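You operate a simulated robot arm through the tools that you are given. There is no shell and no other tool.

Carry out the task below with a simulated two-armed robot. There is one attempt and no reset: what you move stays moved.

Task
Pour the blue ink and the yellow ink into the grey pot.
Fine: from the white pot and the orange pot, which go back on the bench; the grey one stays where it is. Set down upright: white measuring pot, orange measuring pot.

Only the result counts: the job must be done as asked and must still hold three seconds after the hand-in. Knocking over, shifting, dropping, spilling or breaking anything else fails it.

Robot
Two 7-joint arms with fingered hands on one trunk that stands fixed in place. Base frame: the origin is at the foot of the trunk, x ahead of it, y to its left, z up; the work surface is at about z = 850. Lengths are in mm, angles in rad, forces in N, time in s.
The left shoulder is at [70, 145, 1162], the right one opposite. With the tool pointing down near the work surface each hand reaches from about 420 to 780 mm from the base axis, measured 20 degrees to its own side. Payload 3.5 kg a hand.
Tool frame (each hand has its own): the origin (TCP) lies between the finger pads and is the grasp point; the fingertips stand 25 mm ahead of it; z points along the fingers, y is the line along which they close. The gripper opens to 88 mm; its body begins 29 mm behind the TCP. The gripper is a hand of 4 fingers: y runs from the thumb to the fingers, the wrist lies at [-13, -97, -162] in the tool frame, and closing takes about 1.5 s.
Orientation is that of the tool frame in the base frame, as a unit quaternion [x, y, z, w]. With the fingers straight down and the wrist toward the robot, the tool's x, y and z point along [0, 1, 0], [1, 0, 0] and [0, 0, -1] of the base frame.

Tools
- The arms move only by the tool nudge_tool. It takes "left_increments", "right_increments" or both (then of equal length, played together; a hand with none holds still); each is a list of rows, each a list of 6 numbers: the shift along the base's x, y, z in units of 50 mm (1.0 is 50 mm), then the turn, a rotation vector about the base's x, y, z in units of 4 degrees (1.0 is 4 degrees). In form: [[x, y, z, ax, ay, az], ...]. A call has 1 to 20 rows; each row shifts and turns the commanded pose from where the row before left it. "left_jaw" and "right_jaw" are, for a hand that has rows, the opening, from 0 (shut) to 1 (fully open), set as the call begins (left out, the last holds). A call with a number of a shift or a turn outside -1 to 1 is refused whole. A row lasts 0.2 s, in which the tool goes at most 50 mm and 0.15 rad; a call with a longer step from one row to the next is refused whole, and so is a gripper value outside its range. Where a pose cannot be reached the arm comes as near as it can. A force on the tool above 60 N (or 10 N above the force at the start of the call, whichever is more), or a blocked arm, ends the call early, and 0.2 s more pass. Each finger travels about 45 mm/s and halts on what it meets, pressing with about 21 N; the grip force reading is that of the motor and also rises with nothing between the fingers. The clock runs only during rows and for 0.2 s after the last one: add rows that do not move to give the fingers time. The reply holds the time, the measured pose of the TCP, the force on the tool along the base axes, the opening and the grip force, in the units named above and with some noise, with the torque about the TCP (base axes, N m) and any sound that the robot's microphone picked up, and new pictures: "pictures" is both (left out), scene, wrist or none (wrist: the cameras of the hands that moved).
- Cameras (640 x 400 px; columns grow to the right, rows downward): "scene" is now at [126, 10.2, 1465.7]; the picture's right is [-0.06, -1.00, 0.00], its down [-0.66, 0.04, -0.75] and it looks along [0.75, -0.04, -0.66] (base axes); focal length 256 px, centre (320, 200). "left" rides on the left gripper at [-64, -83, -98] in its tool frame; the picture's right is [-0.62, -0.37, 0.69], its down [0.71, -0.63, 0.30] and it looks along [0.32, 0.68, 0.65] (tool axes); focal length 265 px, centre (320, 200). "right" rides on the right gripper at [64, -83, -98] in its tool frame; the picture's right is [-0.62, 0.37, -0.69], its down [-0.71, -0.63, 0.30] and it looks along [-0.32, 0.68, 0.65] (tool axes); focal length 265 px, centre (320, 200). There is no depth. A picture from a camera that has moved, and an enlarged one, comes with that camera's place and axes in the base frame and with its lens. The place of the scene camera against the robot may be out by one fixed shift of up to 25 mm in any direction.
- lift_body(by): slides the trunk up (or, below 0, down) by that many mm; the arms and the scene camera ride with it, the base frame stays. It gives what a move gives, with no picture.
- curl_fingers(index, middle, ring, thumb_bend, thumb_turn, hand): sets how far each is bent, from 0 (flat) to 1 (curled in); at 0.3 the hand is open as for a grip, at 0.7 the pads meet at the TCP. One left out holds its place. A second passes; each finger stops where it meets its share of the squeeze, and holds until it gets a number again. A gripper value or a shape takes the hand back. It gives what a move gives, with no picture; readings hold the bend of each and the force on the fingers (four entries, about 0 where the hand has none), thumb and palm. thumb_turn goes from beside the hand (0) to across from the fingers (1), as for a grip.
- grasp_type(shape, hand): the hand has 4 fingers and takes this shape, open, in about a second: jaw (thumb against the fingers, like two jaws); tri (thumb and two fingers); tip (a fingertip pinch); poke (one finger out to press); point (the index stretched); flat (the hand flat); cup (the hand cupped); fist (a fist). The gripper value then closes the fingers along that shape, each until it touches; the sizes above hold for jaw. It gives what a move gives, with no picture.
- aim_head(pan, tilt): turns the head with the scene camera to pan (to the left, within 1.501 rad either way) and tilt (down, from -0.506 to 1.204), counted from straight ahead of the robot. It gives what a move gives, and a new picture of the scene camera.
- close_up(camera, box): a new picture of the part [left, top, right, bottom] of that camera's present view, enlarged. The clock stands still meanwhile.
- close_job(): hands the job in; it is judged then, once.

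Places have to be worked out from the pictures, the camera data and where the tool is seen. Open the grippers and draw the arms clear of the work before you hand the job in, unless the task says otherwise.

The tools are called as name(argument=value, ...) on one line, values as JSON. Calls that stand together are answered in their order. nudge_tool: Moves the arms, as the interface text tells. Its arguments: {"type":"object","properties":{"left_increments":{"type":"array"},"left_jaw":{"type":"number"},"right_increments":{"type":"array"},"right_jaw":{"type":"number"},"pictures":{"type":"string","enum":["both","scene","wrist","none"]}},"required":[]} The other tools are called the same way: lift_body (by) moves the trunk up or down; grasp_type (shape, hand) gives the hand a shape; curl_fingers (index, middle, ring, thumb_bend, thumb_turn, hand) moves the fingers one by one; aim_head (pan, tilt) turns the head that bears the scene camera; close_up (camera, box) takes an enlarged picture of a part of a camera's view; close_job () hands the job in.

At the start:

```text
t: 0.0
left_tool_pos: [490.4, 310.0, 1237.0]
left_orientation: [0.708, 0.707, -0.001, 0.0]
left_ft_force: [0.2, 1.0, -0.1]
left_torque: [-0.02, 0.0, 0.01]
left_opening: 87.8
left_gripper_force: 0.0
left_shape: jaw
left_bend: [0.3, 0.3, 0.3, 0.3, 0.98]
left_finger forces: [0.0, 0.0, 0.0, 0.0, 0.0, 0.0]
right_tool_pos: [437.5, -103.8, 1281.2]
right_orientation: [0.707, 0.707, 0.001, 0.0]
right_ft_force: [-0.1, -0.9, -1.1]
right_torque: [0.0, 0.0, -0.02]
right_opening: 87.7
right_gripper_force: 0.1
right_shape: jaw
right_bend: [0.3, 0.3, 0.3, 0.3, 0.98]
right_finger forces: [0.1, 0.0, 0.0, 0.0, 0.0, 0.0]
trunk travel left (down, up): [-725.0, 115.0]
head pan, tilt (commanded): [-0.059, 0.716]
```

scene: 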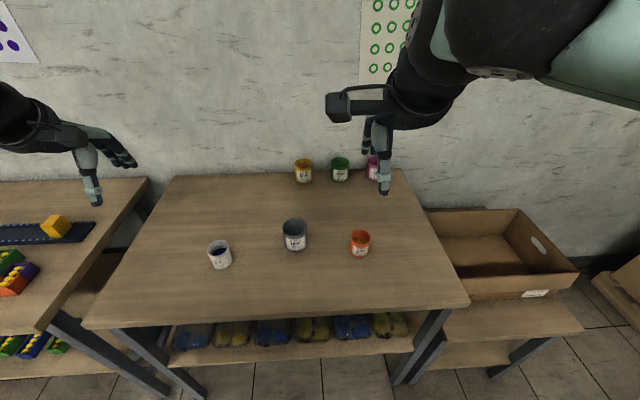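
right: 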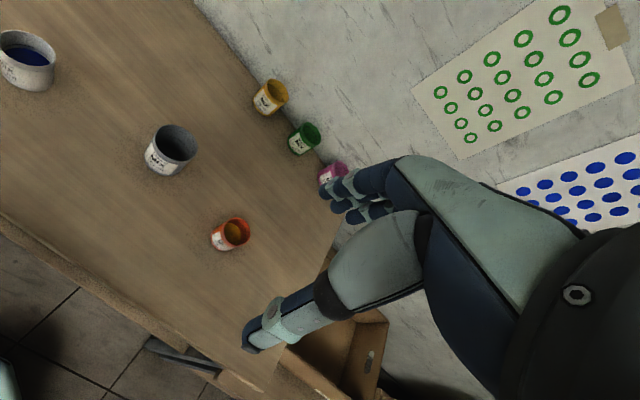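
left: 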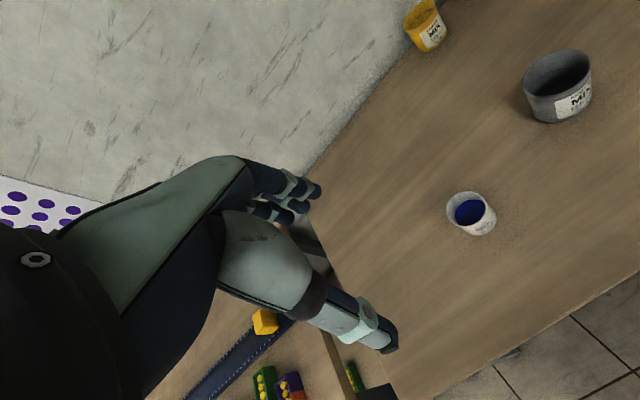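

The scene shows a white pot with blue ink at left, the grey pot at centre, and an orange pot at right. I take enlarged views to fix their places.

close_up(camera="scene", box=[180, 200, 400, 300])

close_up(camera="right", box=[0, 20, 320, 270])

close_up(camera="left", box=[400, 0, 640, 260])

```text
2.91 times, centred on (290, 250) of scene
camera zoom: at [126.0, 10.2, 1465.7], right [-0.06, -1.0, 0.0], down [-0.66, 0.04, -0.75], along [0.75, -0.04, -0.66], focal length 744 px, centre (407, 54)
```

zoom: 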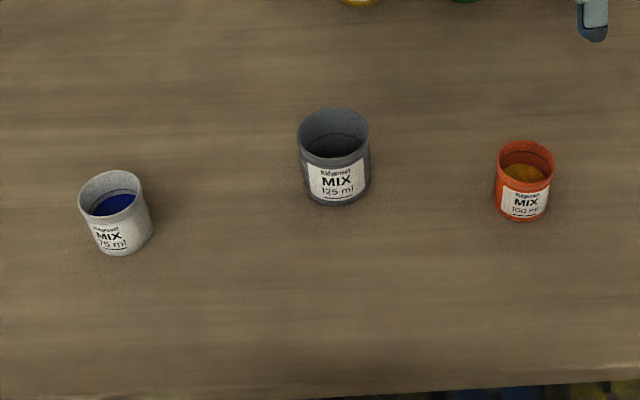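

```text
1.60 times, centred on (160, 145) of right
camera zoom: at [353.9, -38.8, 1379.8], right [0.37, -0.62, 0.69], down [-0.63, -0.71, -0.3], along [0.68, -0.32, -0.65], focal length 425 px, centre (576, 288)
```

zoom: 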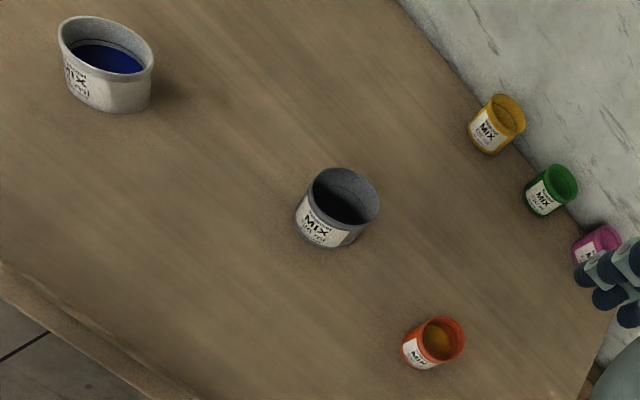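

```text
1.54 times, centred on (520, 130) of left
camera zoom: at [405.2, 245.8, 1335.6], right [-0.37, -0.62, -0.69], down [-0.63, 0.71, -0.3], along [0.68, 0.32, -0.65], focal length 408 px, centre (12, 308)
```

zoom: 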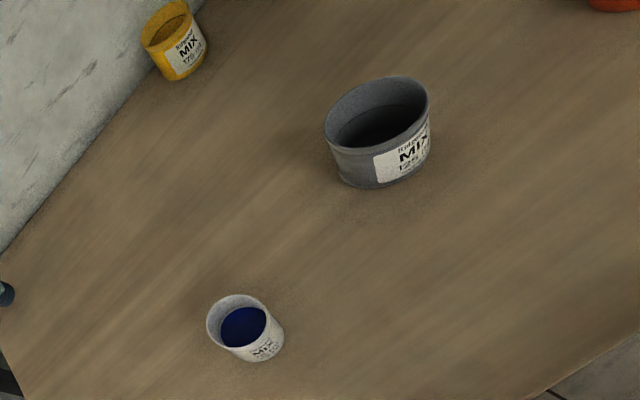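

From the hand cameras I place the grey pot near (641, 39) with its rim at about z 928, the white pot near (594, 246), and the orange pot near (602, -144). I'll turn both hands toward a sideways grasp, fingers pointing inward, high above the bench, to check that the arms can take that pose.

nudge_tool(right_increments=[[0.12, -0.17, -0.23, 1, 0, 0], [0.12, -0.17, -0.23, 1, 0, 0], [0.12, -0.17, -0.23, 1, 0, 0], [0.12, -0.17, -0.23, 1, 0, 0], [0.12, -0.17, -0.23, 1, 0, 0], [0.12, -0.17, -0.23, 1, 0, 0], [0.12, -0.17, -0.23, 1, 0, 0], [0.12, -0.17, -0.23, 1, 0, 0], [0.12, -0.17, -0.23, 1, 0, 0], [0.12, -0.17, -0.23, 1, 0, 0], [0.12, -0.17, -0.23, 1, 0, 0], [0.12, -0.17, -0.23, 1, 0, 0], [0.12, -0.17, -0.23, 1, 0, 0], [0.12, -0.17, -0.23, 1, 0, 0], [0.12, -0.17, -0.23, 1, 0, 0], [0.12, -0.17, -0.23, 1, 0, 0], [0.12, -0.17, -0.23, 1, 0, 0], [0.12, -0.17, -0.23, 1, 0, 0], [0, 0, 0, 0, 0, 0], [0, 0, 0, 0, 0, 0]], left_increments=[[0.05, 0.1, -0.19, -1, 0, 0], [0.05, 0.1, -0.19, -1, 0, 0], [0.05, 0.1, -0.19, -1, 0, 0], [0.05, 0.1, -0.19, -1, 0, 0], [0.05, 0.1, -0.19, -1, 0, 0], [0.05, 0.1, -0.19, -1, 0, 0], [0.05, 0.1, -0.19, -1, 0, 0], [0.05, 0.1, -0.19, -1, 0, 0], [0.05, 0.1, -0.19, -1, 0, 0], [0.05, 0.1, -0.19, -1, 0, 0], [0.05, 0.1, -0.19, -1, 0, 0], [0.05, 0.1, -0.19, -1, 0, 0], [0.05, 0.1, -0.19, -1, 0, 0], [0.05, 0.1, -0.19, -1, 0, 0], [0.05, 0.1, -0.19, -1, 0, 0], [0.05, 0.1, -0.19, -1, 0, 0], [0.05, 0.1, -0.19, -1, 0, 0], [0.05, 0.1, -0.19, -1, 0, 0], [0, 0, 0, 0, 0, 0], [0, 0, 0, 0, 0, 0]], pictures="both")

```text
t: 4.2
left_tool_pos: [535.2, 399.6, 1066.1]
left_orientation: [0.572, 0.572, -0.415, 0.416]
left_ft_force: [0.0, 0.3, -0.1]
left_torque: [-0.03, 0.04, 0.0]
left_opening: 87.5
left_gripper_force: 0.0
left_shape: jaw
left_bend: [0.3, 0.3, 0.3, 0.3, 0.98]
left_finger forces: [0.1, 0.1, 0.0, 0.0, 0.1, 0.1]
right_tool_pos: [544.2, -255.0, 1075.2]
right_orientation: [0.572, 0.572, 0.416, -0.416]
right_ft_force: [-0.3, 0.0, 0.8]
right_torque: [0.06, -0.03, -0.05]
right_opening: 87.4
right_gripper_force: 0.0
right_shape: jaw
right_bend: [0.3, 0.3, 0.3, 0.3, 0.98]
right_finger forces: [0.0, 0.0, 0.0, 0.0, 0.1, 0.0]
trunk travel left (down, up): [-725.0, 115.0]
head pan, tilt (commanded): [-0.059, 0.716]
camera scene: at [126.1, 10.1, 1465.7], right [-0.06, -1.0, 0.0], down [-0.66, 0.04, -0.75], along [0.75, -0.04, -0.66], focal length 256 px, centre (320, 200)
camera right: at [460.9, -329.5, 1166.5], right [0.37, -0.85, -0.38], down [-0.63, 0.07, -0.77], along [0.68, 0.52, -0.51], focal length 265 px, centre (320, 200)
camera left: at [451.0, 473.5, 1158.1], right [-0.37, -0.85, 0.38], down [-0.63, -0.07, -0.77], along [0.68, -0.52, -0.51], focal length 265 px, centre (320, 200)
```

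scene: 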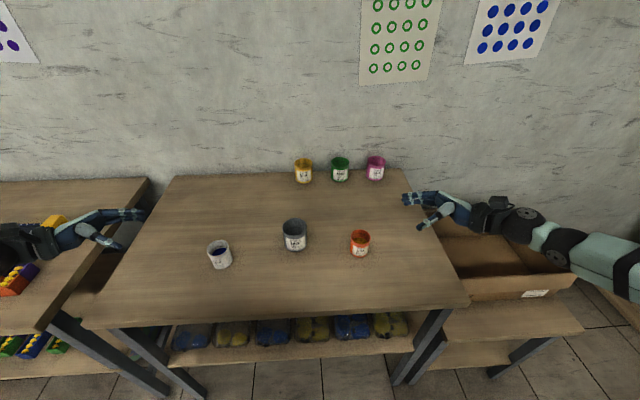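
right: 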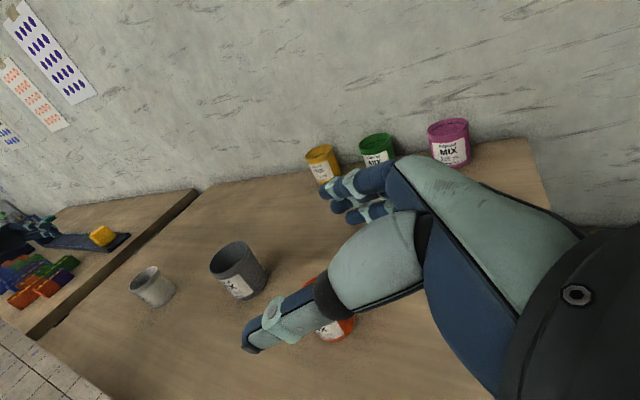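
left: 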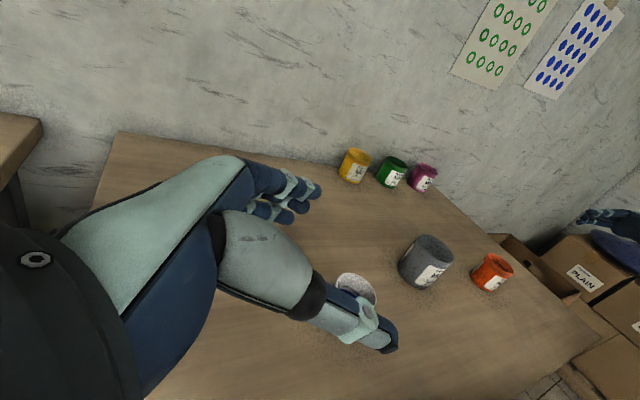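

Both arms took the 72° sideways pose exactly. I pan the head to the right to see where the right elbow and forearm lie before lowering.

aim_head(pan=-0.8, tilt=0.75)

```text
t: 5.3
left_tool_pos: [535.6, 399.7, 1066.0]
left_orientation: [0.572, 0.572, -0.416, 0.416]
left_ft_force: [-0.8, -0.3, 0.4]
left_torque: [-0.05, 0.02, 0.01]
left_opening: 87.7
left_gripper_force: 0.0
left_shape: jaw
left_bend: [0.3, 0.3, 0.3, 0.3, 0.98]
left_finger forces: [0.0, 0.1, 0.0, 0.0, 0.0, 0.0]
right_tool_pos: [544.5, -253.8, 1074.9]
right_orientation: [0.572, 0.572, 0.416, -0.415]
right_ft_force: [-0.3, 0.1, 0.2]
right_torque: [0.01, 0.0, 0.03]
right_opening: 87.5
right_gripper_force: 0.1
right_shape: jaw
right_bend: [0.3, 0.3, 0.3, 0.3, 0.98]
right_finger forces: [0.0, 0.1, 0.0, 0.1, 0.0, 0.2]
trunk travel left (down, up): [-725.0, 115.0]
head pan, tilt (commanded): [-0.799, 0.75]
camera scene: at [99.8, -44.2, 1462.8], right [-0.72, -0.7, 0.0], down [-0.48, 0.49, -0.73], along [0.51, -0.52, -0.68], focal length 256 px, centre (320, 200)
```

scene: 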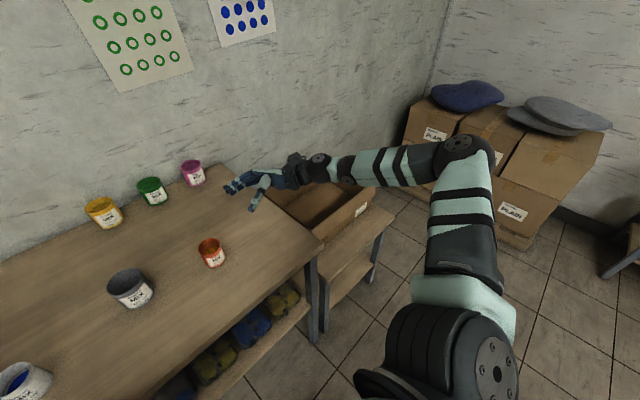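

The elbow stays out and high (about z 1190), so the forearm should clear the bench and box. I take a closer look at the hand's shape and at the pots.

close_up(camera="scene", box=[190, 130, 370, 280])

close_up(camera="left", box=[320, 200, 560, 350])

close_up(camera="right", box=[100, 200, 380, 375])

```text
2.67 times, centred on (280, 205) of scene
camera zoom: at [99.8, -44.2, 1462.8], right [-0.72, -0.7, 0.0], down [-0.48, 0.49, -0.73], along [0.51, -0.52, -0.68], focal length 682 px, centre (427, 187)
```

zoom: 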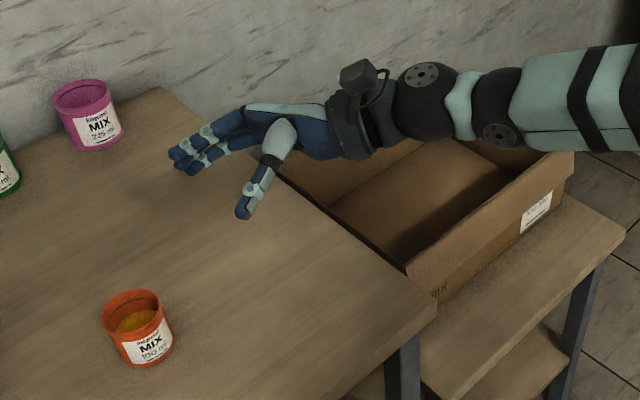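

```text
2.67 times, centred on (440, 275) of left
camera zoom: at [451.0, 473.4, 1158.2], right [-0.37, -0.85, 0.38], down [-0.63, -0.07, -0.77], along [0.68, -0.52, -0.51], focal length 708 px, centre (0, 0)
```

zoom: 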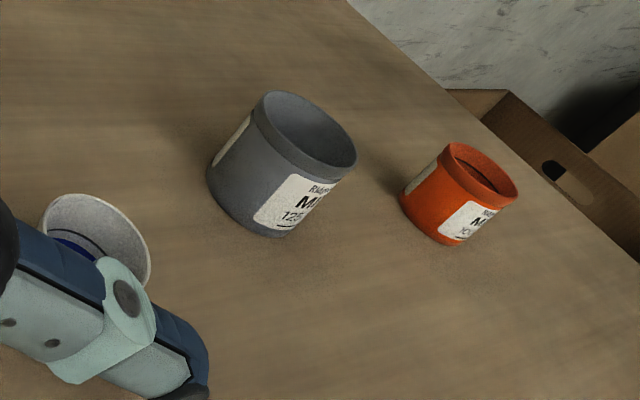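

```text
2.29 times, centred on (240, 288) of right
camera zoom: at [460.8, -329.4, 1166.7], right [0.37, -0.85, -0.38], down [-0.63, 0.07, -0.77], along [0.68, 0.52, -0.51], focal length 607 px, centre (503, 0)
```

zoom: 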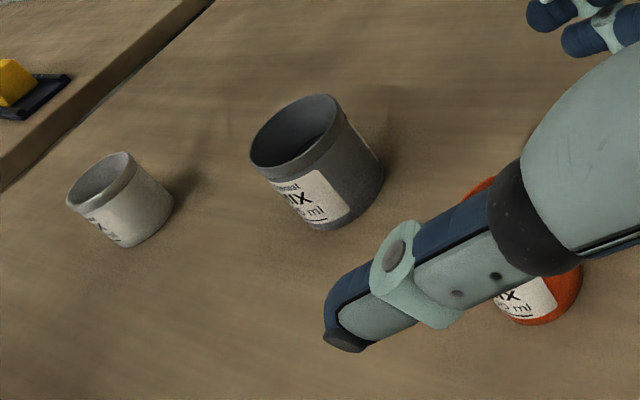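

Triangulating from both wrist cameras gives: orange rim centre (605, -143, 913), white rim centre (592, 245, 913), grey rim centre (643, 40, 924). I bring the right hand to 80° just right of the orange pot but still above it, and turn the head back.

nudge_tool(right_increments=[[0.202, 0.121, -0.383, 0.333, 0, 0], [0.202, 0.121, -0.383, 0.333, 0, 0], [0.202, 0.121, -0.383, 0.333, 0, 0], [0.202, 0.121, -0.383, 0.333, 0, 0], [0.202, 0.121, -0.383, 0.333, 0, 0], [0.202, 0.121, -0.383, 0.333, 0, 0], [0, 0, 0, 0, 0, 0]], right_jaw=1, pictures="wrist")

aim_head(pan=-0.2, tilt=0.75)

```text
t: 6.9
left_tool_pos: [535.1, 398.8, 1067.8]
left_orientation: [0.572, 0.572, -0.416, 0.415]
left_ft_force: [-0.1, 0.4, 0.7]
left_torque: [0.02, 0.02, 0.0]
left_opening: 87.7
left_gripper_force: 0.2
left_shape: jaw
left_bend: [0.3, 0.3, 0.3, 0.3, 0.98]
left_finger forces: [0.1, 0.1, 0.1, 0.0, 0.1, 0.1]
right_tool_pos: [605.6, -218.0, 959.3]
right_orientation: [0.542, 0.542, 0.455, -0.454]
right_ft_force: [-0.2, -0.1, 0.2]
right_torque: [0.0, -0.01, 0.03]
right_opening: 87.6
right_gripper_force: 0.0
right_shape: jaw
right_bend: [0.3, 0.3, 0.3, 0.3, 0.98]
right_finger forces: [0.0, 0.1, 0.0, 0.1, 0.0, 0.1]
trunk travel left (down, up): [-725.0, 115.0]
head pan, tilt (commanded): [-0.799, 0.75]
camera right: at [522.0, -304.5, 1039.7], right [0.37, -0.79, -0.49], down [-0.63, 0.18, -0.76], along [0.68, 0.59, -0.43], focal length 265 px, centre (320, 200)
```

right: 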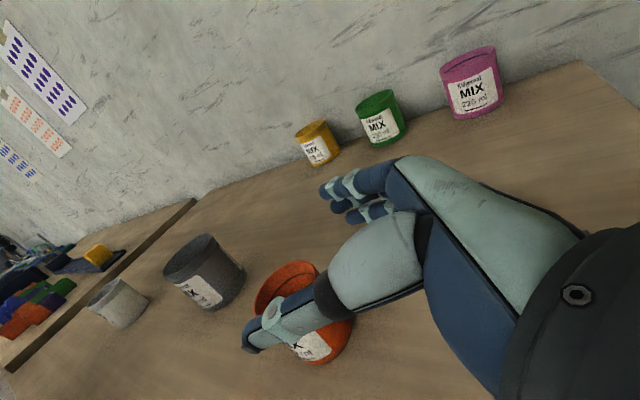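

```text
t: 7.9
left_tool_pos: [534.7, 399.5, 1065.9]
left_orientation: [0.573, 0.572, -0.416, 0.416]
left_ft_force: [-0.6, 0.7, -1.0]
left_torque: [0.04, -0.03, -0.01]
left_opening: 87.4
left_gripper_force: 0.0
left_shape: jaw
left_bend: [0.3, 0.3, 0.3, 0.3, 0.98]
left_finger forces: [0.0, 0.0, 0.0, 0.1, 0.0, 0.0]
right_tool_pos: [606.3, -216.8, 959.1]
right_orientation: [0.542, 0.542, 0.455, -0.454]
right_ft_force: [0.1, 0.0, 0.1]
right_torque: [0.01, 0.0, 0.01]
right_opening: 87.4
right_gripper_force: 0.0
right_shape: jaw
right_bend: [0.3, 0.3, 0.3, 0.3, 0.98]
right_finger forces: [0.0, 0.0, 0.0, 0.1, 0.1, 0.1]
trunk travel left (down, up): [-725.0, 115.0]
head pan, tilt (commanded): [-0.201, 0.75]
camera scene: at [123.1, -1.5, 1462.8], right [-0.2, -0.98, 0.0], down [-0.67, 0.14, -0.73], along [0.72, -0.15, -0.68], focal length 256 px, centre (320, 200)
```

scene: 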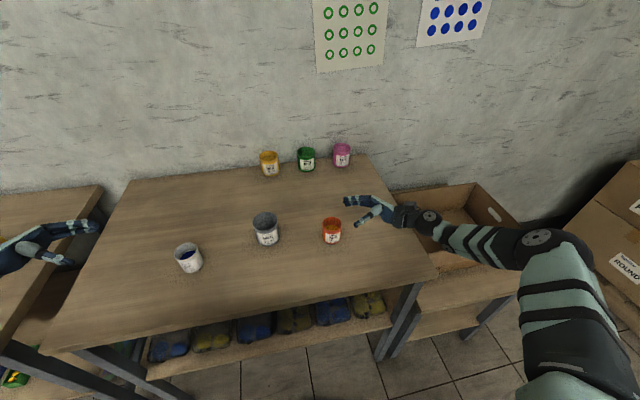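

The hand is beside the orange pot at 80°. I enlarge both views to check the pot's centre relative to the open fingers.

close_up(camera="right", box=[200, 220, 400, 380])

close_up(camera="scene", box=[240, 180, 440, 270])

```text
2.50 times, centred on (300, 300) of right
camera zoom: at [522.3, -304.5, 1039.8], right [0.37, -0.79, -0.49], down [-0.63, 0.18, -0.76], along [0.68, 0.59, -0.43], focal length 664 px, centre (370, -50)
```

zoom: 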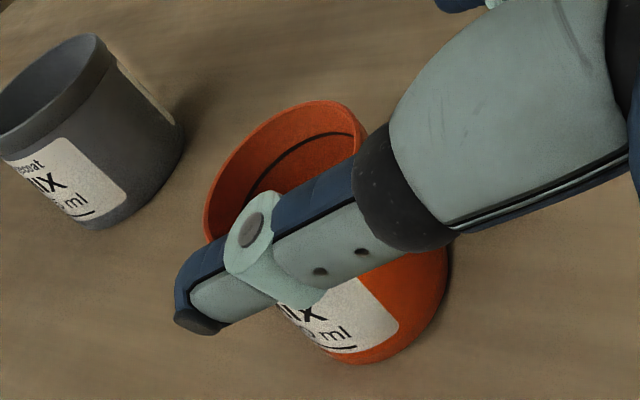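

```text
3.20 times, centred on (340, 225) of scene
camera zoom: at [123.1, -1.5, 1462.8], right [-0.2, -0.98, 0.0], down [-0.67, 0.14, -0.73], along [0.72, -0.15, -0.68], focal length 818 px, centre (256, 120)
```

zoom: 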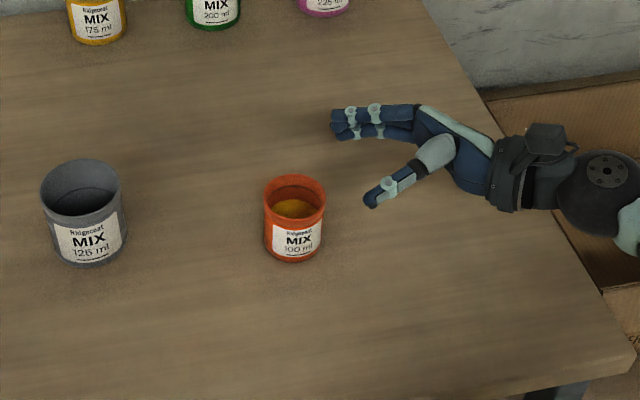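

The orange pot lines up between thumb and fingers in depth (x about 605). I lower straight down to z 890, still 20 mm short of touching the pot sideways.

nudge_tool(right_increments=[[0, 0, -0.2, 0, 0, 0], [0, 0, -0.2, 0, 0, 0], [0, 0, -0.2, 0, 0, 0], [0, 0, -0.2, 0, 0, 0], [0, 0, -0.2, 0, 0, 0], [0, 0, -0.2, 0, 0, 0], [0, 0, -0.18, 0, 0, 0], [0, 0, 0, 0, 0, 0]], pictures="both")

close_up(camera="scene", box=[240, 180, 440, 270])

```text
t: 9.7
left_tool_pos: [536.2, 401.1, 1064.9]
left_orientation: [0.572, 0.572, -0.416, 0.415]
left_ft_force: [0.4, -0.2, -0.2]
left_torque: [0.04, 0.04, 0.03]
left_opening: 87.6
left_gripper_force: 0.0
left_shape: jaw
left_bend: [0.3, 0.3, 0.3, 0.3, 0.98]
left_finger forces: [0.0, 0.1, 0.0, 0.1, 0.0, 0.0]
right_tool_pos: [605.9, -218.9, 889.8]
right_orientation: [0.543, 0.542, 0.454, -0.454]
right_ft_force: [-0.3, -0.6, -0.3]
right_torque: [0.0, 0.01, 0.03]
right_opening: 87.5
right_gripper_force: 0.1
right_shape: jaw
right_bend: [0.3, 0.3, 0.3, 0.3, 0.98]
right_finger forces: [0.0, 0.0, 0.0, 0.0, 0.1, 0.0]
trunk travel left (down, up): [-725.0, 115.0]
head pan, tilt (commanded): [-0.201, 0.75]
camera scene: at [123.0, -1.3, 1462.8], right [-0.2, -0.98, 0.0], down [-0.67, 0.14, -0.73], along [0.72, -0.15, -0.68], focal length 256 px, centre (320, 200)
camera right: at [522.1, -305.6, 970.9], right [0.37, -0.79, -0.49], down [-0.63, 0.18, -0.76], along [0.68, 0.59, -0.43], focal length 265 px, centre (320, 200)
```

scene: 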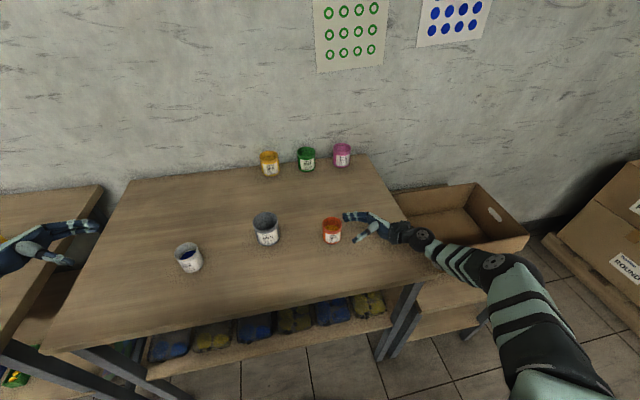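
right: 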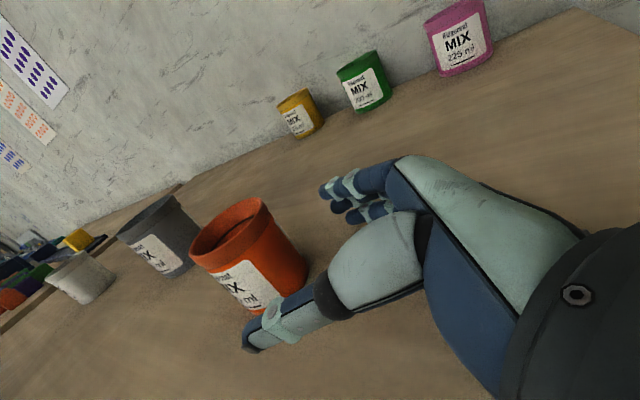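

```text
3.20 times, centred on (340, 225) of scene
camera zoom: at [123.0, -1.3, 1462.8], right [-0.2, -0.98, 0.0], down [-0.67, 0.14, -0.73], along [0.72, -0.15, -0.68], focal length 818 px, centre (256, 120)
```

zoom: 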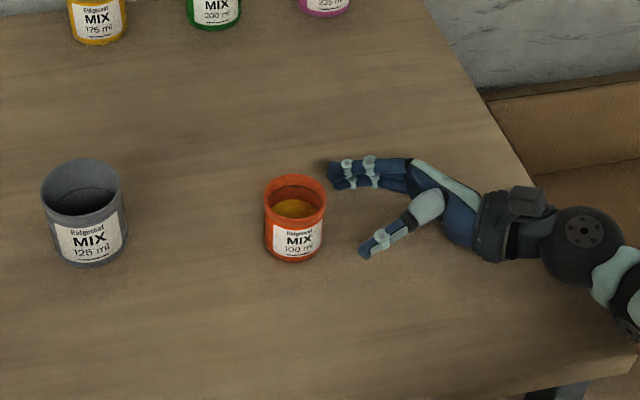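

No contact on the way down. I enlarge the wrist view for a finer fix of the orange pot's axis.

close_up(camera="right", box=[160, 180, 360, 360])

```text
2.22 times, centred on (260, 270) of right
camera zoom: at [522.1, -305.6, 970.9], right [0.37, -0.79, -0.49], down [-0.63, 0.18, -0.76], along [0.68, 0.59, -0.43], focal length 590 px, centre (453, 44)
```

zoom: 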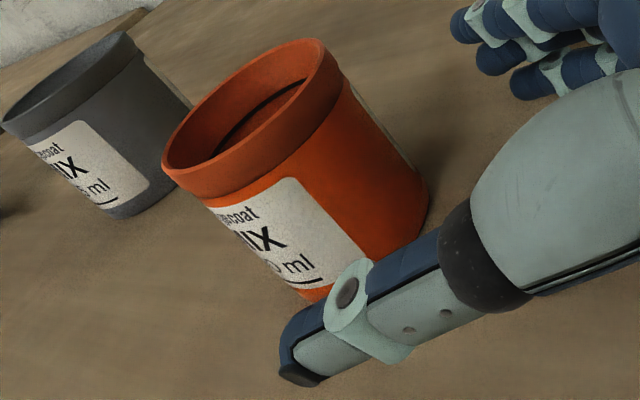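

I put the orange axis at about (606, -147). I slide in along +y in small rows to y about -160 and check the fit before the last bit.

nudge_tool(right_increments=[[0, 0.2, 0, 0, 0, 0], [0, 0.2, 0, 0, 0, 0], [0, 0.2, 0, 0, 0, 0], [0, 0.2, 0, 0, 0, 0], [0, 0.2, 0, 0, 0, 0], [0, 0.16, 0, 0, 0, 0], [0, 0, 0, 0, 0, 0]], pictures="wrist")

close_up(camera="scene", box=[280, 180, 420, 260])

close_up(camera="right", box=[160, 120, 440, 360])

```text
t: 11.3
left_tool_pos: [535.8, 399.6, 1066.2]
left_orientation: [0.572, 0.572, -0.416, 0.416]
left_ft_force: [-0.4, 0.3, 0.1]
left_torque: [0.02, 0.04, 0.0]
left_opening: 87.6
left_gripper_force: 0.0
left_shape: jaw
left_bend: [0.3, 0.3, 0.3, 0.3, 0.98]
left_finger forces: [0.0, 0.1, 0.1, 0.1, 0.0, 0.1]
right_tool_pos: [606.8, -160.9, 890.9]
right_orientation: [0.542, 0.541, 0.454, -0.455]
right_ft_force: [-0.9, 0.4, 0.0]
right_torque: [-0.04, -0.01, 0.01]
right_opening: 87.8
right_gripper_force: 0.1
right_shape: jaw
right_bend: [0.3, 0.3, 0.3, 0.3, 0.98]
right_finger forces: [0.0, 0.1, 0.1, 0.0, 0.0, 0.0]
trunk travel left (down, up): [-725.0, 115.0]
head pan, tilt (commanded): [-0.201, 0.75]
camera right: at [522.3, -247.8, 971.3], right [0.37, -0.79, -0.49], down [-0.63, 0.18, -0.76], along [0.68, 0.59, -0.43], focal length 265 px, centre (320, 200)
```

right: 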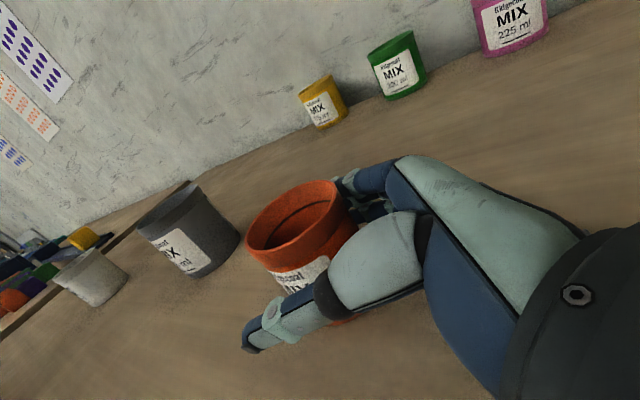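

```text
4.57 times, centred on (350, 220) of scene
camera zoom: at [123.1, -1.5, 1462.8], right [-0.2, -0.98, 0.0], down [-0.67, 0.14, -0.73], along [0.72, -0.15, -0.68], focal length 1169 px, centre (183, 109)
```

zoom: 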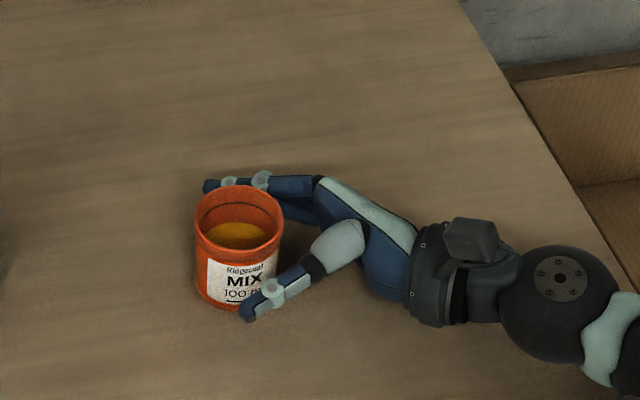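

```text
1.67 times, centred on (300, 240) of right
camera zoom: at [522.3, -247.8, 971.3], right [0.37, -0.79, -0.49], down [-0.63, 0.18, -0.76], along [0.68, 0.59, -0.43], focal length 442 px, centre (353, 133)
```

zoom: 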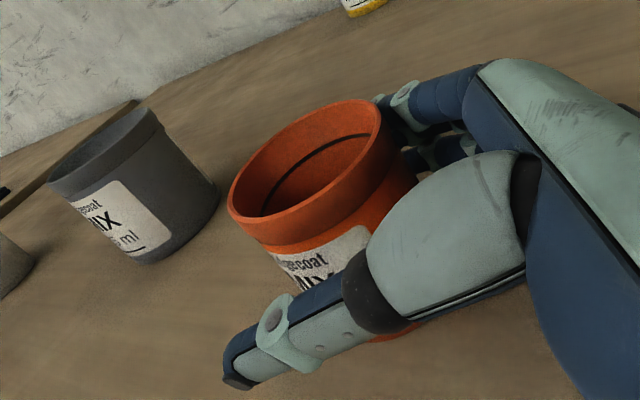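

The pot sits well between thumb and fingers, with clearance on both sides. I move the last 8 mm in and then close the fingers, holding still.

nudge_tool(right_increments=[[0, 0.08, 0, 0, 0, 0], [0, 0.08, 0, 0, 0, 0], [0, 0, 0, 0, 0, 0]], pictures="none")

nudge_tool(right_increments=[[0, 0, 0, 0, 0, 0], [0, 0, 0, 0, 0, 0], [0, 0, 0, 0, 0, 0], [0, 0, 0, 0, 0, 0], [0, 0, 0, 0, 0, 0], [0, 0, 0, 0, 0, 0], [0, 0, 0, 0, 0, 0], [0, 0, 0, 0, 0, 0], [0, 0, 0, 0, 0, 0], [0, 0, 0, 0, 0, 0]], right_jaw=0, pictures="both")

close_up(camera="scene", box=[280, 180, 420, 260])

close_up(camera="right", box=[160, 120, 440, 360])

```text
t: 12.1
left_tool_pos: [535.7, 398.9, 1066.3]
left_orientation: [0.572, 0.573, -0.415, 0.416]
left_ft_force: [0.5, 1.0, 0.5]
left_torque: [0.0, 0.02, -0.03]
left_opening: 87.8
left_gripper_force: 0.0
left_shape: jaw
left_bend: [0.3, 0.3, 0.3, 0.3, 0.98]
left_finger forces: [0.0, 0.1, 0.0, 0.0, 0.1, 0.1]
right_tool_pos: [606.7, -152.3, 891.1]
right_orientation: [0.542, 0.542, 0.455, -0.455]
right_ft_force: [1.3, 0.8, -1.0]
right_torque: [-0.02, -0.01, 0.01]
right_opening: 87.5
right_gripper_force: 0.0
right_shape: jaw
right_bend: [0.3, 0.3, 0.3, 0.3, 0.98]
right_finger forces: [0.0, 0.0, 0.0, 0.0, 0.1, 0.0]
trunk travel left (down, up): [-725.0, 115.0]
head pan, tilt (commanded): [-0.201, 0.75]
```

```text
t: 14.3
left_tool_pos: [534.4, 401.1, 1065.0]
left_orientation: [0.572, 0.572, -0.415, 0.416]
left_ft_force: [-0.4, -0.9, 0.9]
left_torque: [0.03, 0.0, -0.01]
left_opening: 87.6
left_gripper_force: 0.0
left_shape: jaw
left_bend: [0.3, 0.3, 0.3, 0.3, 0.98]
left_finger forces: [0.0, 0.0, 0.0, 0.1, 0.0, 0.0]
right_tool_pos: [607.3, -152.5, 890.4]
right_orientation: [0.542, 0.542, 0.455, -0.454]
right_ft_force: [-0.5, 0.3, 1.0]
right_torque: [0.02, -0.03, -0.03]
right_opening: 41.3
right_gripper_force: 21.3
right_shape: jaw
right_bend: [0.74, 0.47, 0.4, 0.72, 1.0]
right_finger forces: [12.1, 5.6, 2.4, 0.1, 18.8, 0.1]
trunk travel left (down, up): [-725.0, 115.0]
head pan, tilt (commanded): [-0.201, 0.75]
camera scene: at [123.0, -1.2, 1462.8], right [-0.2, -0.98, 0.0], down [-0.67, 0.14, -0.73], along [0.72, -0.15, -0.68], focal length 256 px, centre (320, 200)
camera right: at [521.9, -239.1, 971.6], right [0.37, -0.79, -0.49], down [-0.63, 0.18, -0.76], along [0.68, 0.59, -0.43], focal length 265 px, centre (320, 200)
```

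scene: 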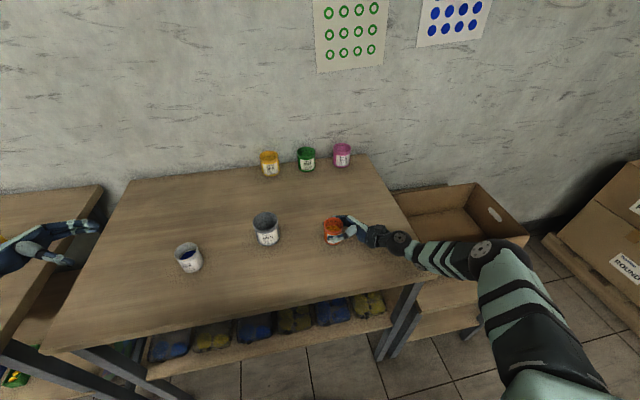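
right: 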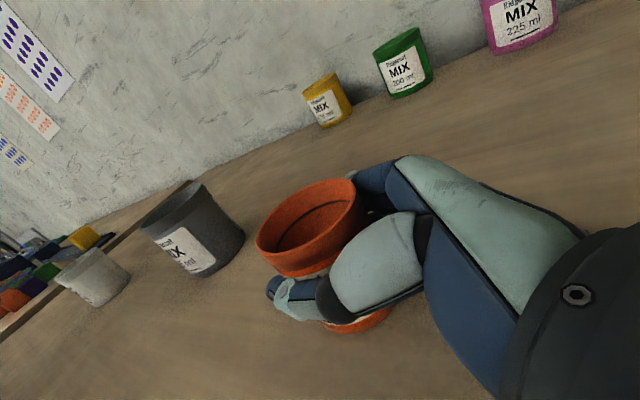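

```text
4.57 times, centred on (350, 220) of scene
camera zoom: at [123.0, -1.2, 1462.8], right [-0.2, -0.98, 0.0], down [-0.67, 0.14, -0.73], along [0.72, -0.15, -0.68], focal length 1169 px, centre (183, 109)
```

zoom: 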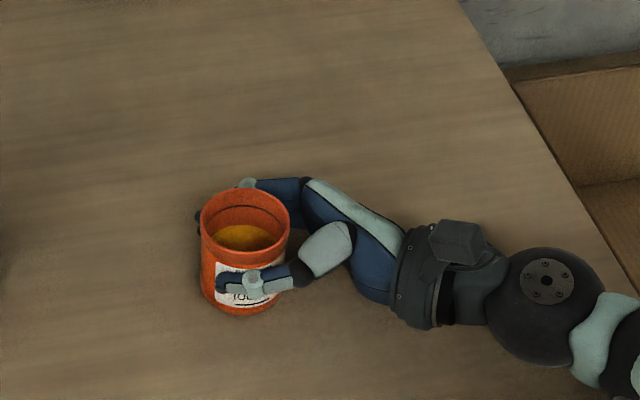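

```text
1.67 times, centred on (300, 240) of right
camera zoom: at [521.9, -239.1, 971.6], right [0.37, -0.79, -0.49], down [-0.63, 0.18, -0.76], along [0.68, 0.59, -0.43], focal length 442 px, centre (353, 133)
```

zoom: 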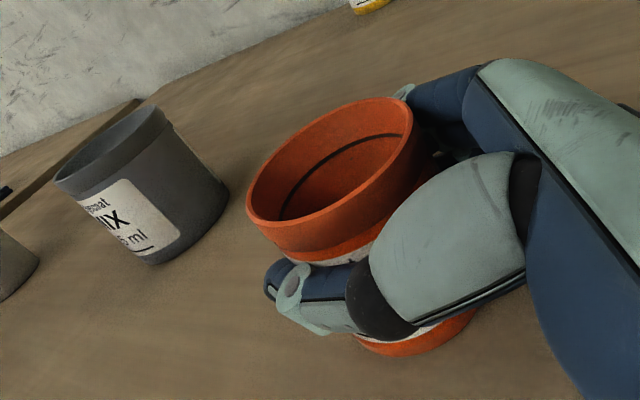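

The orange pot is gripped (thumb 18.8 N, fingers 12/6/2 N) and the rim is clear. I lift slowly by 40 mm to see that it comes along upright.

nudge_tool(right_increments=[[0, 0, 0.1, 0, 0, 0], [0, 0, 0.1, 0, 0, 0], [0, 0, 0.1, 0, 0, 0], [0, 0, 0.1, 0, 0, 0], [0, 0, 0.1, 0, 0, 0], [0, 0, 0.1, 0, 0, 0], [0, 0, 0.1, 0, 0, 0], [0, 0, 0.1, 0, 0, 0], [0, 0, 0, 0, 0, 0], [0, 0, 0, 0, 0, 0]], pictures="both")

close_up(camera="scene", box=[280, 170, 420, 250])

close_up(camera="left", box=[380, 180, 620, 330])

```text
t: 16.5
left_tool_pos: [534.6, 398.8, 1066.7]
left_orientation: [0.572, 0.572, -0.416, 0.416]
left_ft_force: [0.5, -0.3, -0.1]
left_torque: [-0.01, 0.01, -0.02]
left_opening: 87.4
left_gripper_force: 0.0
left_shape: jaw
left_bend: [0.3, 0.3, 0.3, 0.3, 0.98]
left_finger forces: [0.1, 0.0, 0.1, 0.0, 0.1, 0.1]
right_tool_pos: [606.1, -152.5, 931.1]
right_orientation: [0.542, 0.542, 0.455, -0.454]
right_ft_force: [0.1, 0.6, -0.3]
right_torque: [0.0, -0.02, -0.02]
right_opening: 41.6
right_gripper_force: 21.1
right_shape: jaw
right_bend: [0.74, 0.47, 0.4, 0.72, 1.0]
right_finger forces: [12.1, 5.4, 2.6, 0.0, 18.6, 0.1]
trunk travel left (down, up): [-725.0, 115.0]
head pan, tilt (commanded): [-0.201, 0.75]
camera scene: at [123.3, -1.4, 1462.7], right [-0.2, -0.98, 0.0], down [-0.67, 0.14, -0.73], along [0.72, -0.15, -0.68], focal length 256 px, centre (320, 200)
camera right: at [522.9, -239.7, 1011.1], right [0.37, -0.79, -0.49], down [-0.63, 0.18, -0.76], along [0.68, 0.59, -0.43], focal length 265 px, centre (320, 200)
```

scene: 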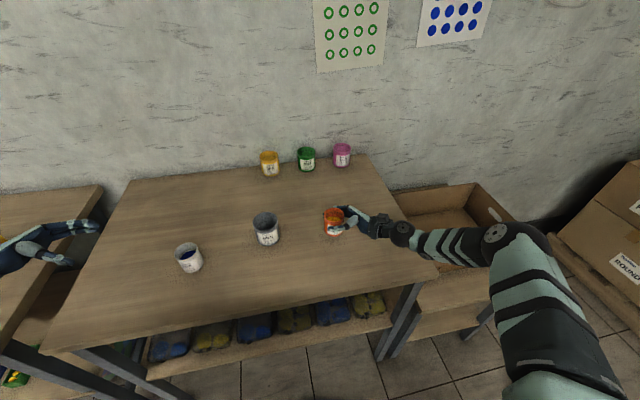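
right: 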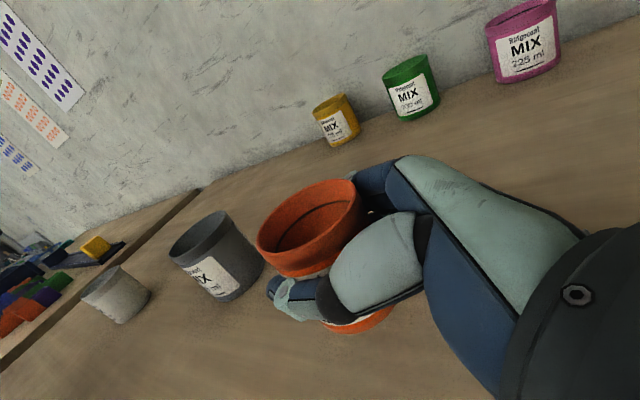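

```text
4.57 times, centred on (350, 210) of scene
camera zoom: at [123.3, -1.4, 1462.7], right [-0.2, -0.98, 0.0], down [-0.67, 0.14, -0.73], along [0.72, -0.15, -0.68], focal length 1169 px, centre (183, 154)
```

zoom: 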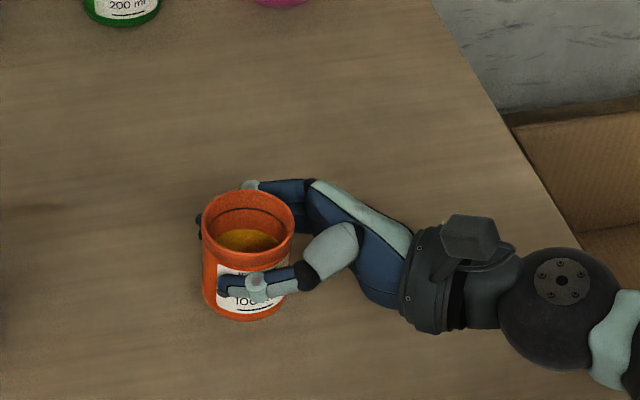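

```text
2.67 times, centred on (500, 255) of left
camera zoom: at [451.1, 473.4, 1158.1], right [-0.37, -0.85, 0.38], down [-0.63, -0.07, -0.77], along [0.68, -0.52, -0.51], focal length 708 px, centre (-160, 53)
```

zoom: 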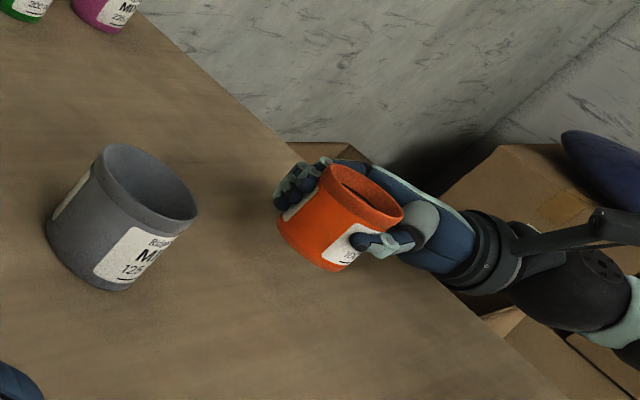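

The pot lifts cleanly and stays upright. Before pouring I'll rehearse the tipping motion with the empty left hand in mirror image, so first I move the held orange pot slowly aside to the right.

nudge_tool(right_increments=[[0, -0.08, 0.03, 0, 0, 0], [0, -0.16, 0.06, 0, 0, 0], [0, -0.2, 0.06, 0, 0, 0], [0, -0.2, 0.06, 0, 0, 0], [0, -0.2, 0.06, 0, 0, 0], [0, -0.2, 0.06, 0, 0, 0], [0, -0.2, 0.06, 0, 0, 0], [0, -0.2, 0.06, 0, 0, 0], [0, -0.2, 0.06, 0, 0, 0], [0, -0.16, 0.06, 0, 0, 0], [0, -0.08, 0.03, 0, 0, 0], [0, 0, 0, 0, 0, 0]], left_increments=[[0, 0, 0.4, 1, 0, 0], [0, 0, 0.4, 1, 0, 0], [0.3, -0.4, 0.3, 1, 0, 0], [0.3, -0.4, 0.3, 1, 0, 0], [0.3, -0.4, 0, 1, 0, 0], [0.3, -0.4, 0, 1, 0, 0], [0.3, -0.4, 0, 1, 0, 0], [0.3, -0.4, 0, 1, 0, 0], [0.3, -0.4, 0, 1, 0, 0], [0, -0.4, 0, 1, 0, 0], [0, -0.4, 0, 1, 0, 0], [0, -0.4, 0, 1, 0, 0]], pictures="scene")

```text
t: 19.1
left_tool_pos: [640.5, 198.6, 1138.3]
left_orientation: [0.691, 0.692, -0.146, 0.146]
left_ft_force: [0.3, 0.9, 0.9]
left_torque: [-0.01, 0.01, -0.01]
left_opening: 87.8
left_gripper_force: 0.1
left_shape: jaw
left_bend: [0.3, 0.3, 0.3, 0.3, 0.98]
left_finger forces: [0.0, 0.1, 0.1, 0.0, 0.1, 0.1]
right_tool_pos: [606.8, -248.8, 960.0]
right_orientation: [0.541, 0.541, 0.455, -0.455]
right_ft_force: [0.1, 0.0, -1.0]
right_torque: [0.0, -0.05, -0.01]
right_opening: 41.3
right_gripper_force: 20.9
right_shape: jaw
right_bend: [0.74, 0.47, 0.4, 0.72, 1.0]
right_finger forces: [12.1, 5.4, 2.4, 0.0, 18.6, 0.0]
trunk travel left (down, up): [-725.0, 115.0]
head pan, tilt (commanded): [-0.201, 0.75]
camera scene: at [123.4, -3.6, 1462.7], right [-0.2, -0.98, 0.0], down [-0.67, 0.14, -0.73], along [0.72, -0.14, -0.68], focal length 256 px, centre (320, 200)
```

scene: 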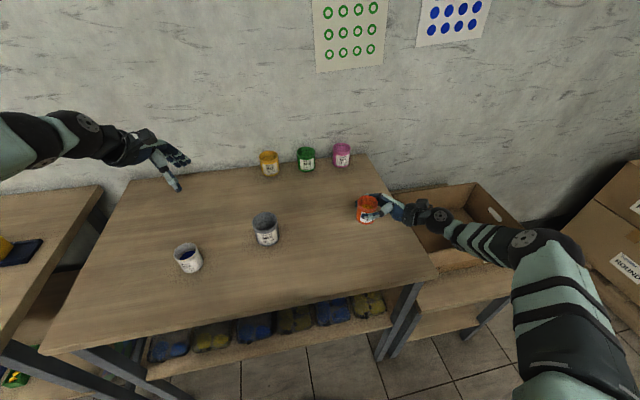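

The right pot is clear at y -249. I continue the left hand's rehearsal over the grey pot (high up) to the fully tipped pose, φ = +40°.

nudge_tool(left_increments=[[0, -0.27, -0.1, 1, 0, 0], [0, -0.27, -0.1, 1, 0, 0], [0, -0.27, -0.1, 1, 0, 0], [0, -0.27, -0.1, 1, 0, 0], [0, -0.27, -0.1, 1, 0, 0], [0, -0.27, -0.1, 1, 0, 0], [0, -0.27, -0.1, 1, 0, 0], [0, -0.27, -0.1, 1, 0, 0], [0, -0.27, -0.1, 1, 0, 0], [0, -0.27, -0.1, 1, 0, 0], [0, -0.27, -0.1, 1, 0, 0], [0, -0.27, -0.1, 1, 0, 0], [0, -0.27, -0.1, 1, 0, 0], [0, -0.27, -0.1, 1, 0, 0], [0, -0.27, -0.1, 1, 0, 0], [0, -0.27, -0.1, 1, 0, 0], [0, 0, 0, 0, 0, 0]], pictures="scene")

```text
t: 22.7
left_tool_pos: [634.2, 35.2, 1065.8]
left_orientation: [0.686, 0.686, 0.171, -0.172]
left_ft_force: [-0.6, -0.8, -0.4]
left_torque: [-0.02, 0.01, 0.01]
left_opening: 87.6
left_gripper_force: 0.0
left_shape: jaw
left_bend: [0.3, 0.3, 0.3, 0.3, 0.98]
left_finger forces: [0.0, 0.0, 0.1, 0.1, 0.0, 0.0]
left hand out of reach, approached as far as the arm can: row 13, 14, 15, 16
right_tool_pos: [605.6, -246.6, 960.3]
right_orientation: [0.542, 0.541, 0.455, -0.454]
right_ft_force: [-0.6, 0.6, -1.1]
right_torque: [-0.02, -0.01, 0.02]
right_opening: 41.2
right_gripper_force: 20.8
right_shape: jaw
right_bend: [0.74, 0.47, 0.41, 0.72, 1.0]
right_finger forces: [12.2, 5.3, 2.5, 0.0, 18.7, 0.1]
trunk travel left (down, up): [-725.0, 115.0]
head pan, tilt (commanded): [-0.201, 0.75]
camera scene: at [123.1, -1.4, 1462.8], right [-0.2, -0.98, 0.0], down [-0.67, 0.14, -0.73], along [0.72, -0.15, -0.68], focal length 256 px, centre (320, 200)
```

scene: 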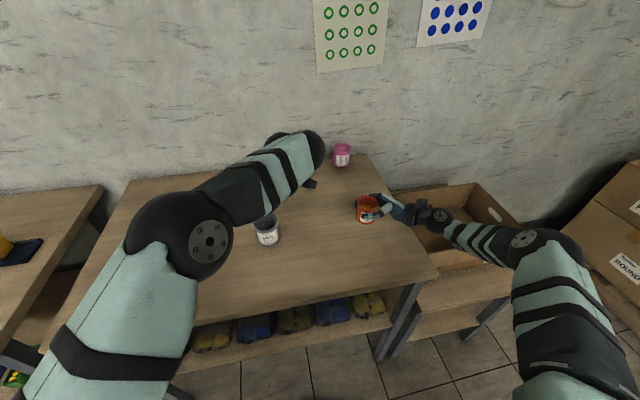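

The rehearsal shows the left hand stops near φ = +28° at y 35, so a limit lies there. I probe which part limits it by turning back 20° while keeping the commanded place.

nudge_tool(left_increments=[[0, 0, 0, -1, 0, 0], [0, 0, 0, -1, 0, 0], [0, 0, 0, -1, 0, 0], [0, 0, 0, -1, 0, 0], [0, 0, 0, -1, 0, 0], [0, 0, 0, 0, 0, 0]], pictures="none")

```text
t: 24.1
left_tool_pos: [635.2, 33.6, 1067.0]
left_orientation: [0.706, 0.705, 0.049, -0.05]
left_ft_force: [-0.7, 0.8, -0.2]
left_torque: [-0.04, 0.02, 0.0]
left_opening: 87.6
left_gripper_force: 0.1
left_shape: jaw
left_bend: [0.3, 0.3, 0.3, 0.3, 0.98]
left_finger forces: [0.0, 0.0, 0.0, 0.0, 0.0, 0.0]
right_tool_pos: [607.9, -248.0, 960.2]
right_orientation: [0.541, 0.542, 0.455, -0.454]
right_ft_force: [0.1, 0.2, -1.1]
right_torque: [0.03, -0.02, -0.03]
right_opening: 41.1
right_gripper_force: 20.9
right_shape: jaw
right_bend: [0.74, 0.47, 0.41, 0.72, 1.0]
right_finger forces: [12.1, 5.4, 2.4, 0.1, 18.7, 0.1]
trunk travel left (down, up): [-725.0, 115.0]
head pan, tilt (commanded): [-0.201, 0.75]
```

The commanded pose is clamped to what was reached (now φ = 8°). I test pure rotation from here to see if the turn alone is limited.

nudge_tool(left_increments=[[0, 0.2, 0, 1, 0, 0], [0, 0.2, 0, 1, 0, 0], [0, 0.2, 0, 1, 0, 0], [0, 0, 0, 1, 0, 0], [0, 0, 0, 1, 0, 0], [0, 0, 0, 1, 0, 0], [0, 0, 0, 1, 0, 0], [0, 0, 0, 1, 0, 0], [0, 0, 0, 1, 0, 0], [0, 0, 0, 1, 0, 0], [0, 0, 0, 0, 0, 0]], pictures="none")

```text
t: 26.5
left_tool_pos: [634.8, 65.8, 1066.6]
left_orientation: [0.664, 0.665, 0.241, -0.242]
left_ft_force: [0.6, -0.1, 0.4]
left_torque: [0.02, 0.0, 0.0]
left_opening: 87.9
left_gripper_force: 0.0
left_shape: jaw
left_bend: [0.3, 0.3, 0.3, 0.3, 0.98]
left_finger forces: [0.0, 0.1, 0.0, 0.0, 0.1, 0.0]
left hand out of reach, approached as far as the arm can: row 9, 10
right_tool_pos: [607.5, -247.3, 960.1]
right_orientation: [0.542, 0.542, 0.454, -0.454]
right_ft_force: [0.3, -0.3, -0.9]
right_torque: [-0.02, -0.01, -0.01]
right_opening: 41.2
right_gripper_force: 21.2
right_shape: jaw
right_bend: [0.74, 0.47, 0.41, 0.72, 1.0]
right_finger forces: [12.2, 5.4, 2.4, 0.0, 18.7, 0.1]
trunk travel left (down, up): [-725.0, 115.0]
head pan, tilt (commanded): [-0.201, 0.75]
```

The limit appears to be how far the wrist crosses over the body (wrist y about ±50). Yawing the tipping direction back toward the robot should keep the wrist nearer its own side, so I rehearse that with the left hand: yaw -45° and move to the mirrored end-of-pour place.

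nudge_tool(left_increments=[[0, 0, 0, 0, 0, -1], [0, 0, 0, 0, 0, -1], [0, 0, 0, 0, 0, -1], [0, 0, 0, 0, 0, -1], [0, 0, 0, 0, 0, -1], [0, 0, 0, 0, 0, -1], [0.073, -0.307, 0, 0, 0, -1], [0.073, -0.307, 0, 0, 0, -1], [0.073, -0.307, 0, 0, 0, -1], [0.073, -0.307, 0, 0, 0, -1], [0.073, -0.307, 0, 0, 0, -1], [0.073, -0.307, 0, 0, 0, -0.25], [0, 0, 0, 0, 0, 0]], pictures="scene")

```text
t: 29.3
left_tool_pos: [655.4, -27.7, 1067.8]
left_orientation: [0.868, 0.36, 0.316, -0.131]
left_ft_force: [0.1, -0.3, -0.1]
left_torque: [0.0, -0.01, 0.0]
left_opening: 87.8
left_gripper_force: 0.1
left_shape: jaw
left_bend: [0.3, 0.3, 0.3, 0.3, 0.98]
left_finger forces: [0.1, 0.1, 0.0, 0.1, 0.0, 0.0]
right_tool_pos: [607.0, -247.8, 961.4]
right_orientation: [0.541, 0.542, 0.455, -0.455]
right_ft_force: [-0.5, 0.0, -0.4]
right_torque: [0.01, 0.02, -0.01]
right_opening: 41.5
right_gripper_force: 21.1
right_shape: jaw
right_bend: [0.74, 0.47, 0.41, 0.72, 1.0]
right_finger forces: [12.1, 5.4, 2.4, 0.0, 18.7, 0.0]
trunk travel left (down, up): [-725.0, 115.0]
head pan, tilt (commanded): [-0.201, 0.75]
camera scene: at [123.4, -1.2, 1462.7], right [-0.2, -0.98, 0.0], down [-0.67, 0.14, -0.73], along [0.72, -0.15, -0.68], focal length 256 px, centre (320, 200)
```

scene: 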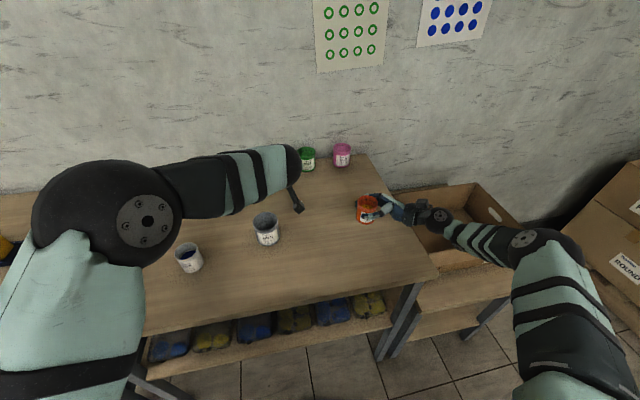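

With the yaw the left hand reached the mirrored place fully (y -28, φ = 40°). I test a bit more tip (φ about 52°) and a lower height, 1000, to be sure of margin.

nudge_tool(left_increments=[[0, 0, -0.3, 0.707, -0.707, 0], [0, 0, -0.3, 0.707, -0.707, 0], [0, 0, -0.3, 0.707, -0.707, 0], [0, 0, -0.3, 0, 0, 0], [0, 0, 0, 0, 0, 0]], pictures="none")

```text
t: 30.5
left_tool_pos: [656.7, -25.8, 1006.7]
left_orientation: [0.829, 0.347, 0.405, -0.168]
left_ft_force: [0.6, -0.6, 0.6]
left_torque: [-0.02, 0.0, 0.02]
left_opening: 87.6
left_gripper_force: 0.1
left_shape: jaw
left_bend: [0.3, 0.3, 0.3, 0.3, 0.98]
left_finger forces: [0.1, 0.0, 0.0, 0.1, 0.0, 0.1]
right_tool_pos: [605.9, -247.2, 960.8]
right_orientation: [0.542, 0.541, 0.455, -0.455]
right_ft_force: [1.0, 0.8, -1.2]
right_torque: [0.0, -0.01, -0.03]
right_opening: 41.3
right_gripper_force: 20.5
right_shape: jaw
right_bend: [0.74, 0.47, 0.41, 0.72, 1.0]
right_finger forces: [12.1, 5.4, 2.5, 0.0, 18.6, 0.1]
trunk travel left (down, up): [-725.0, 115.0]
head pan, tilt (commanded): [-0.201, 0.75]
```

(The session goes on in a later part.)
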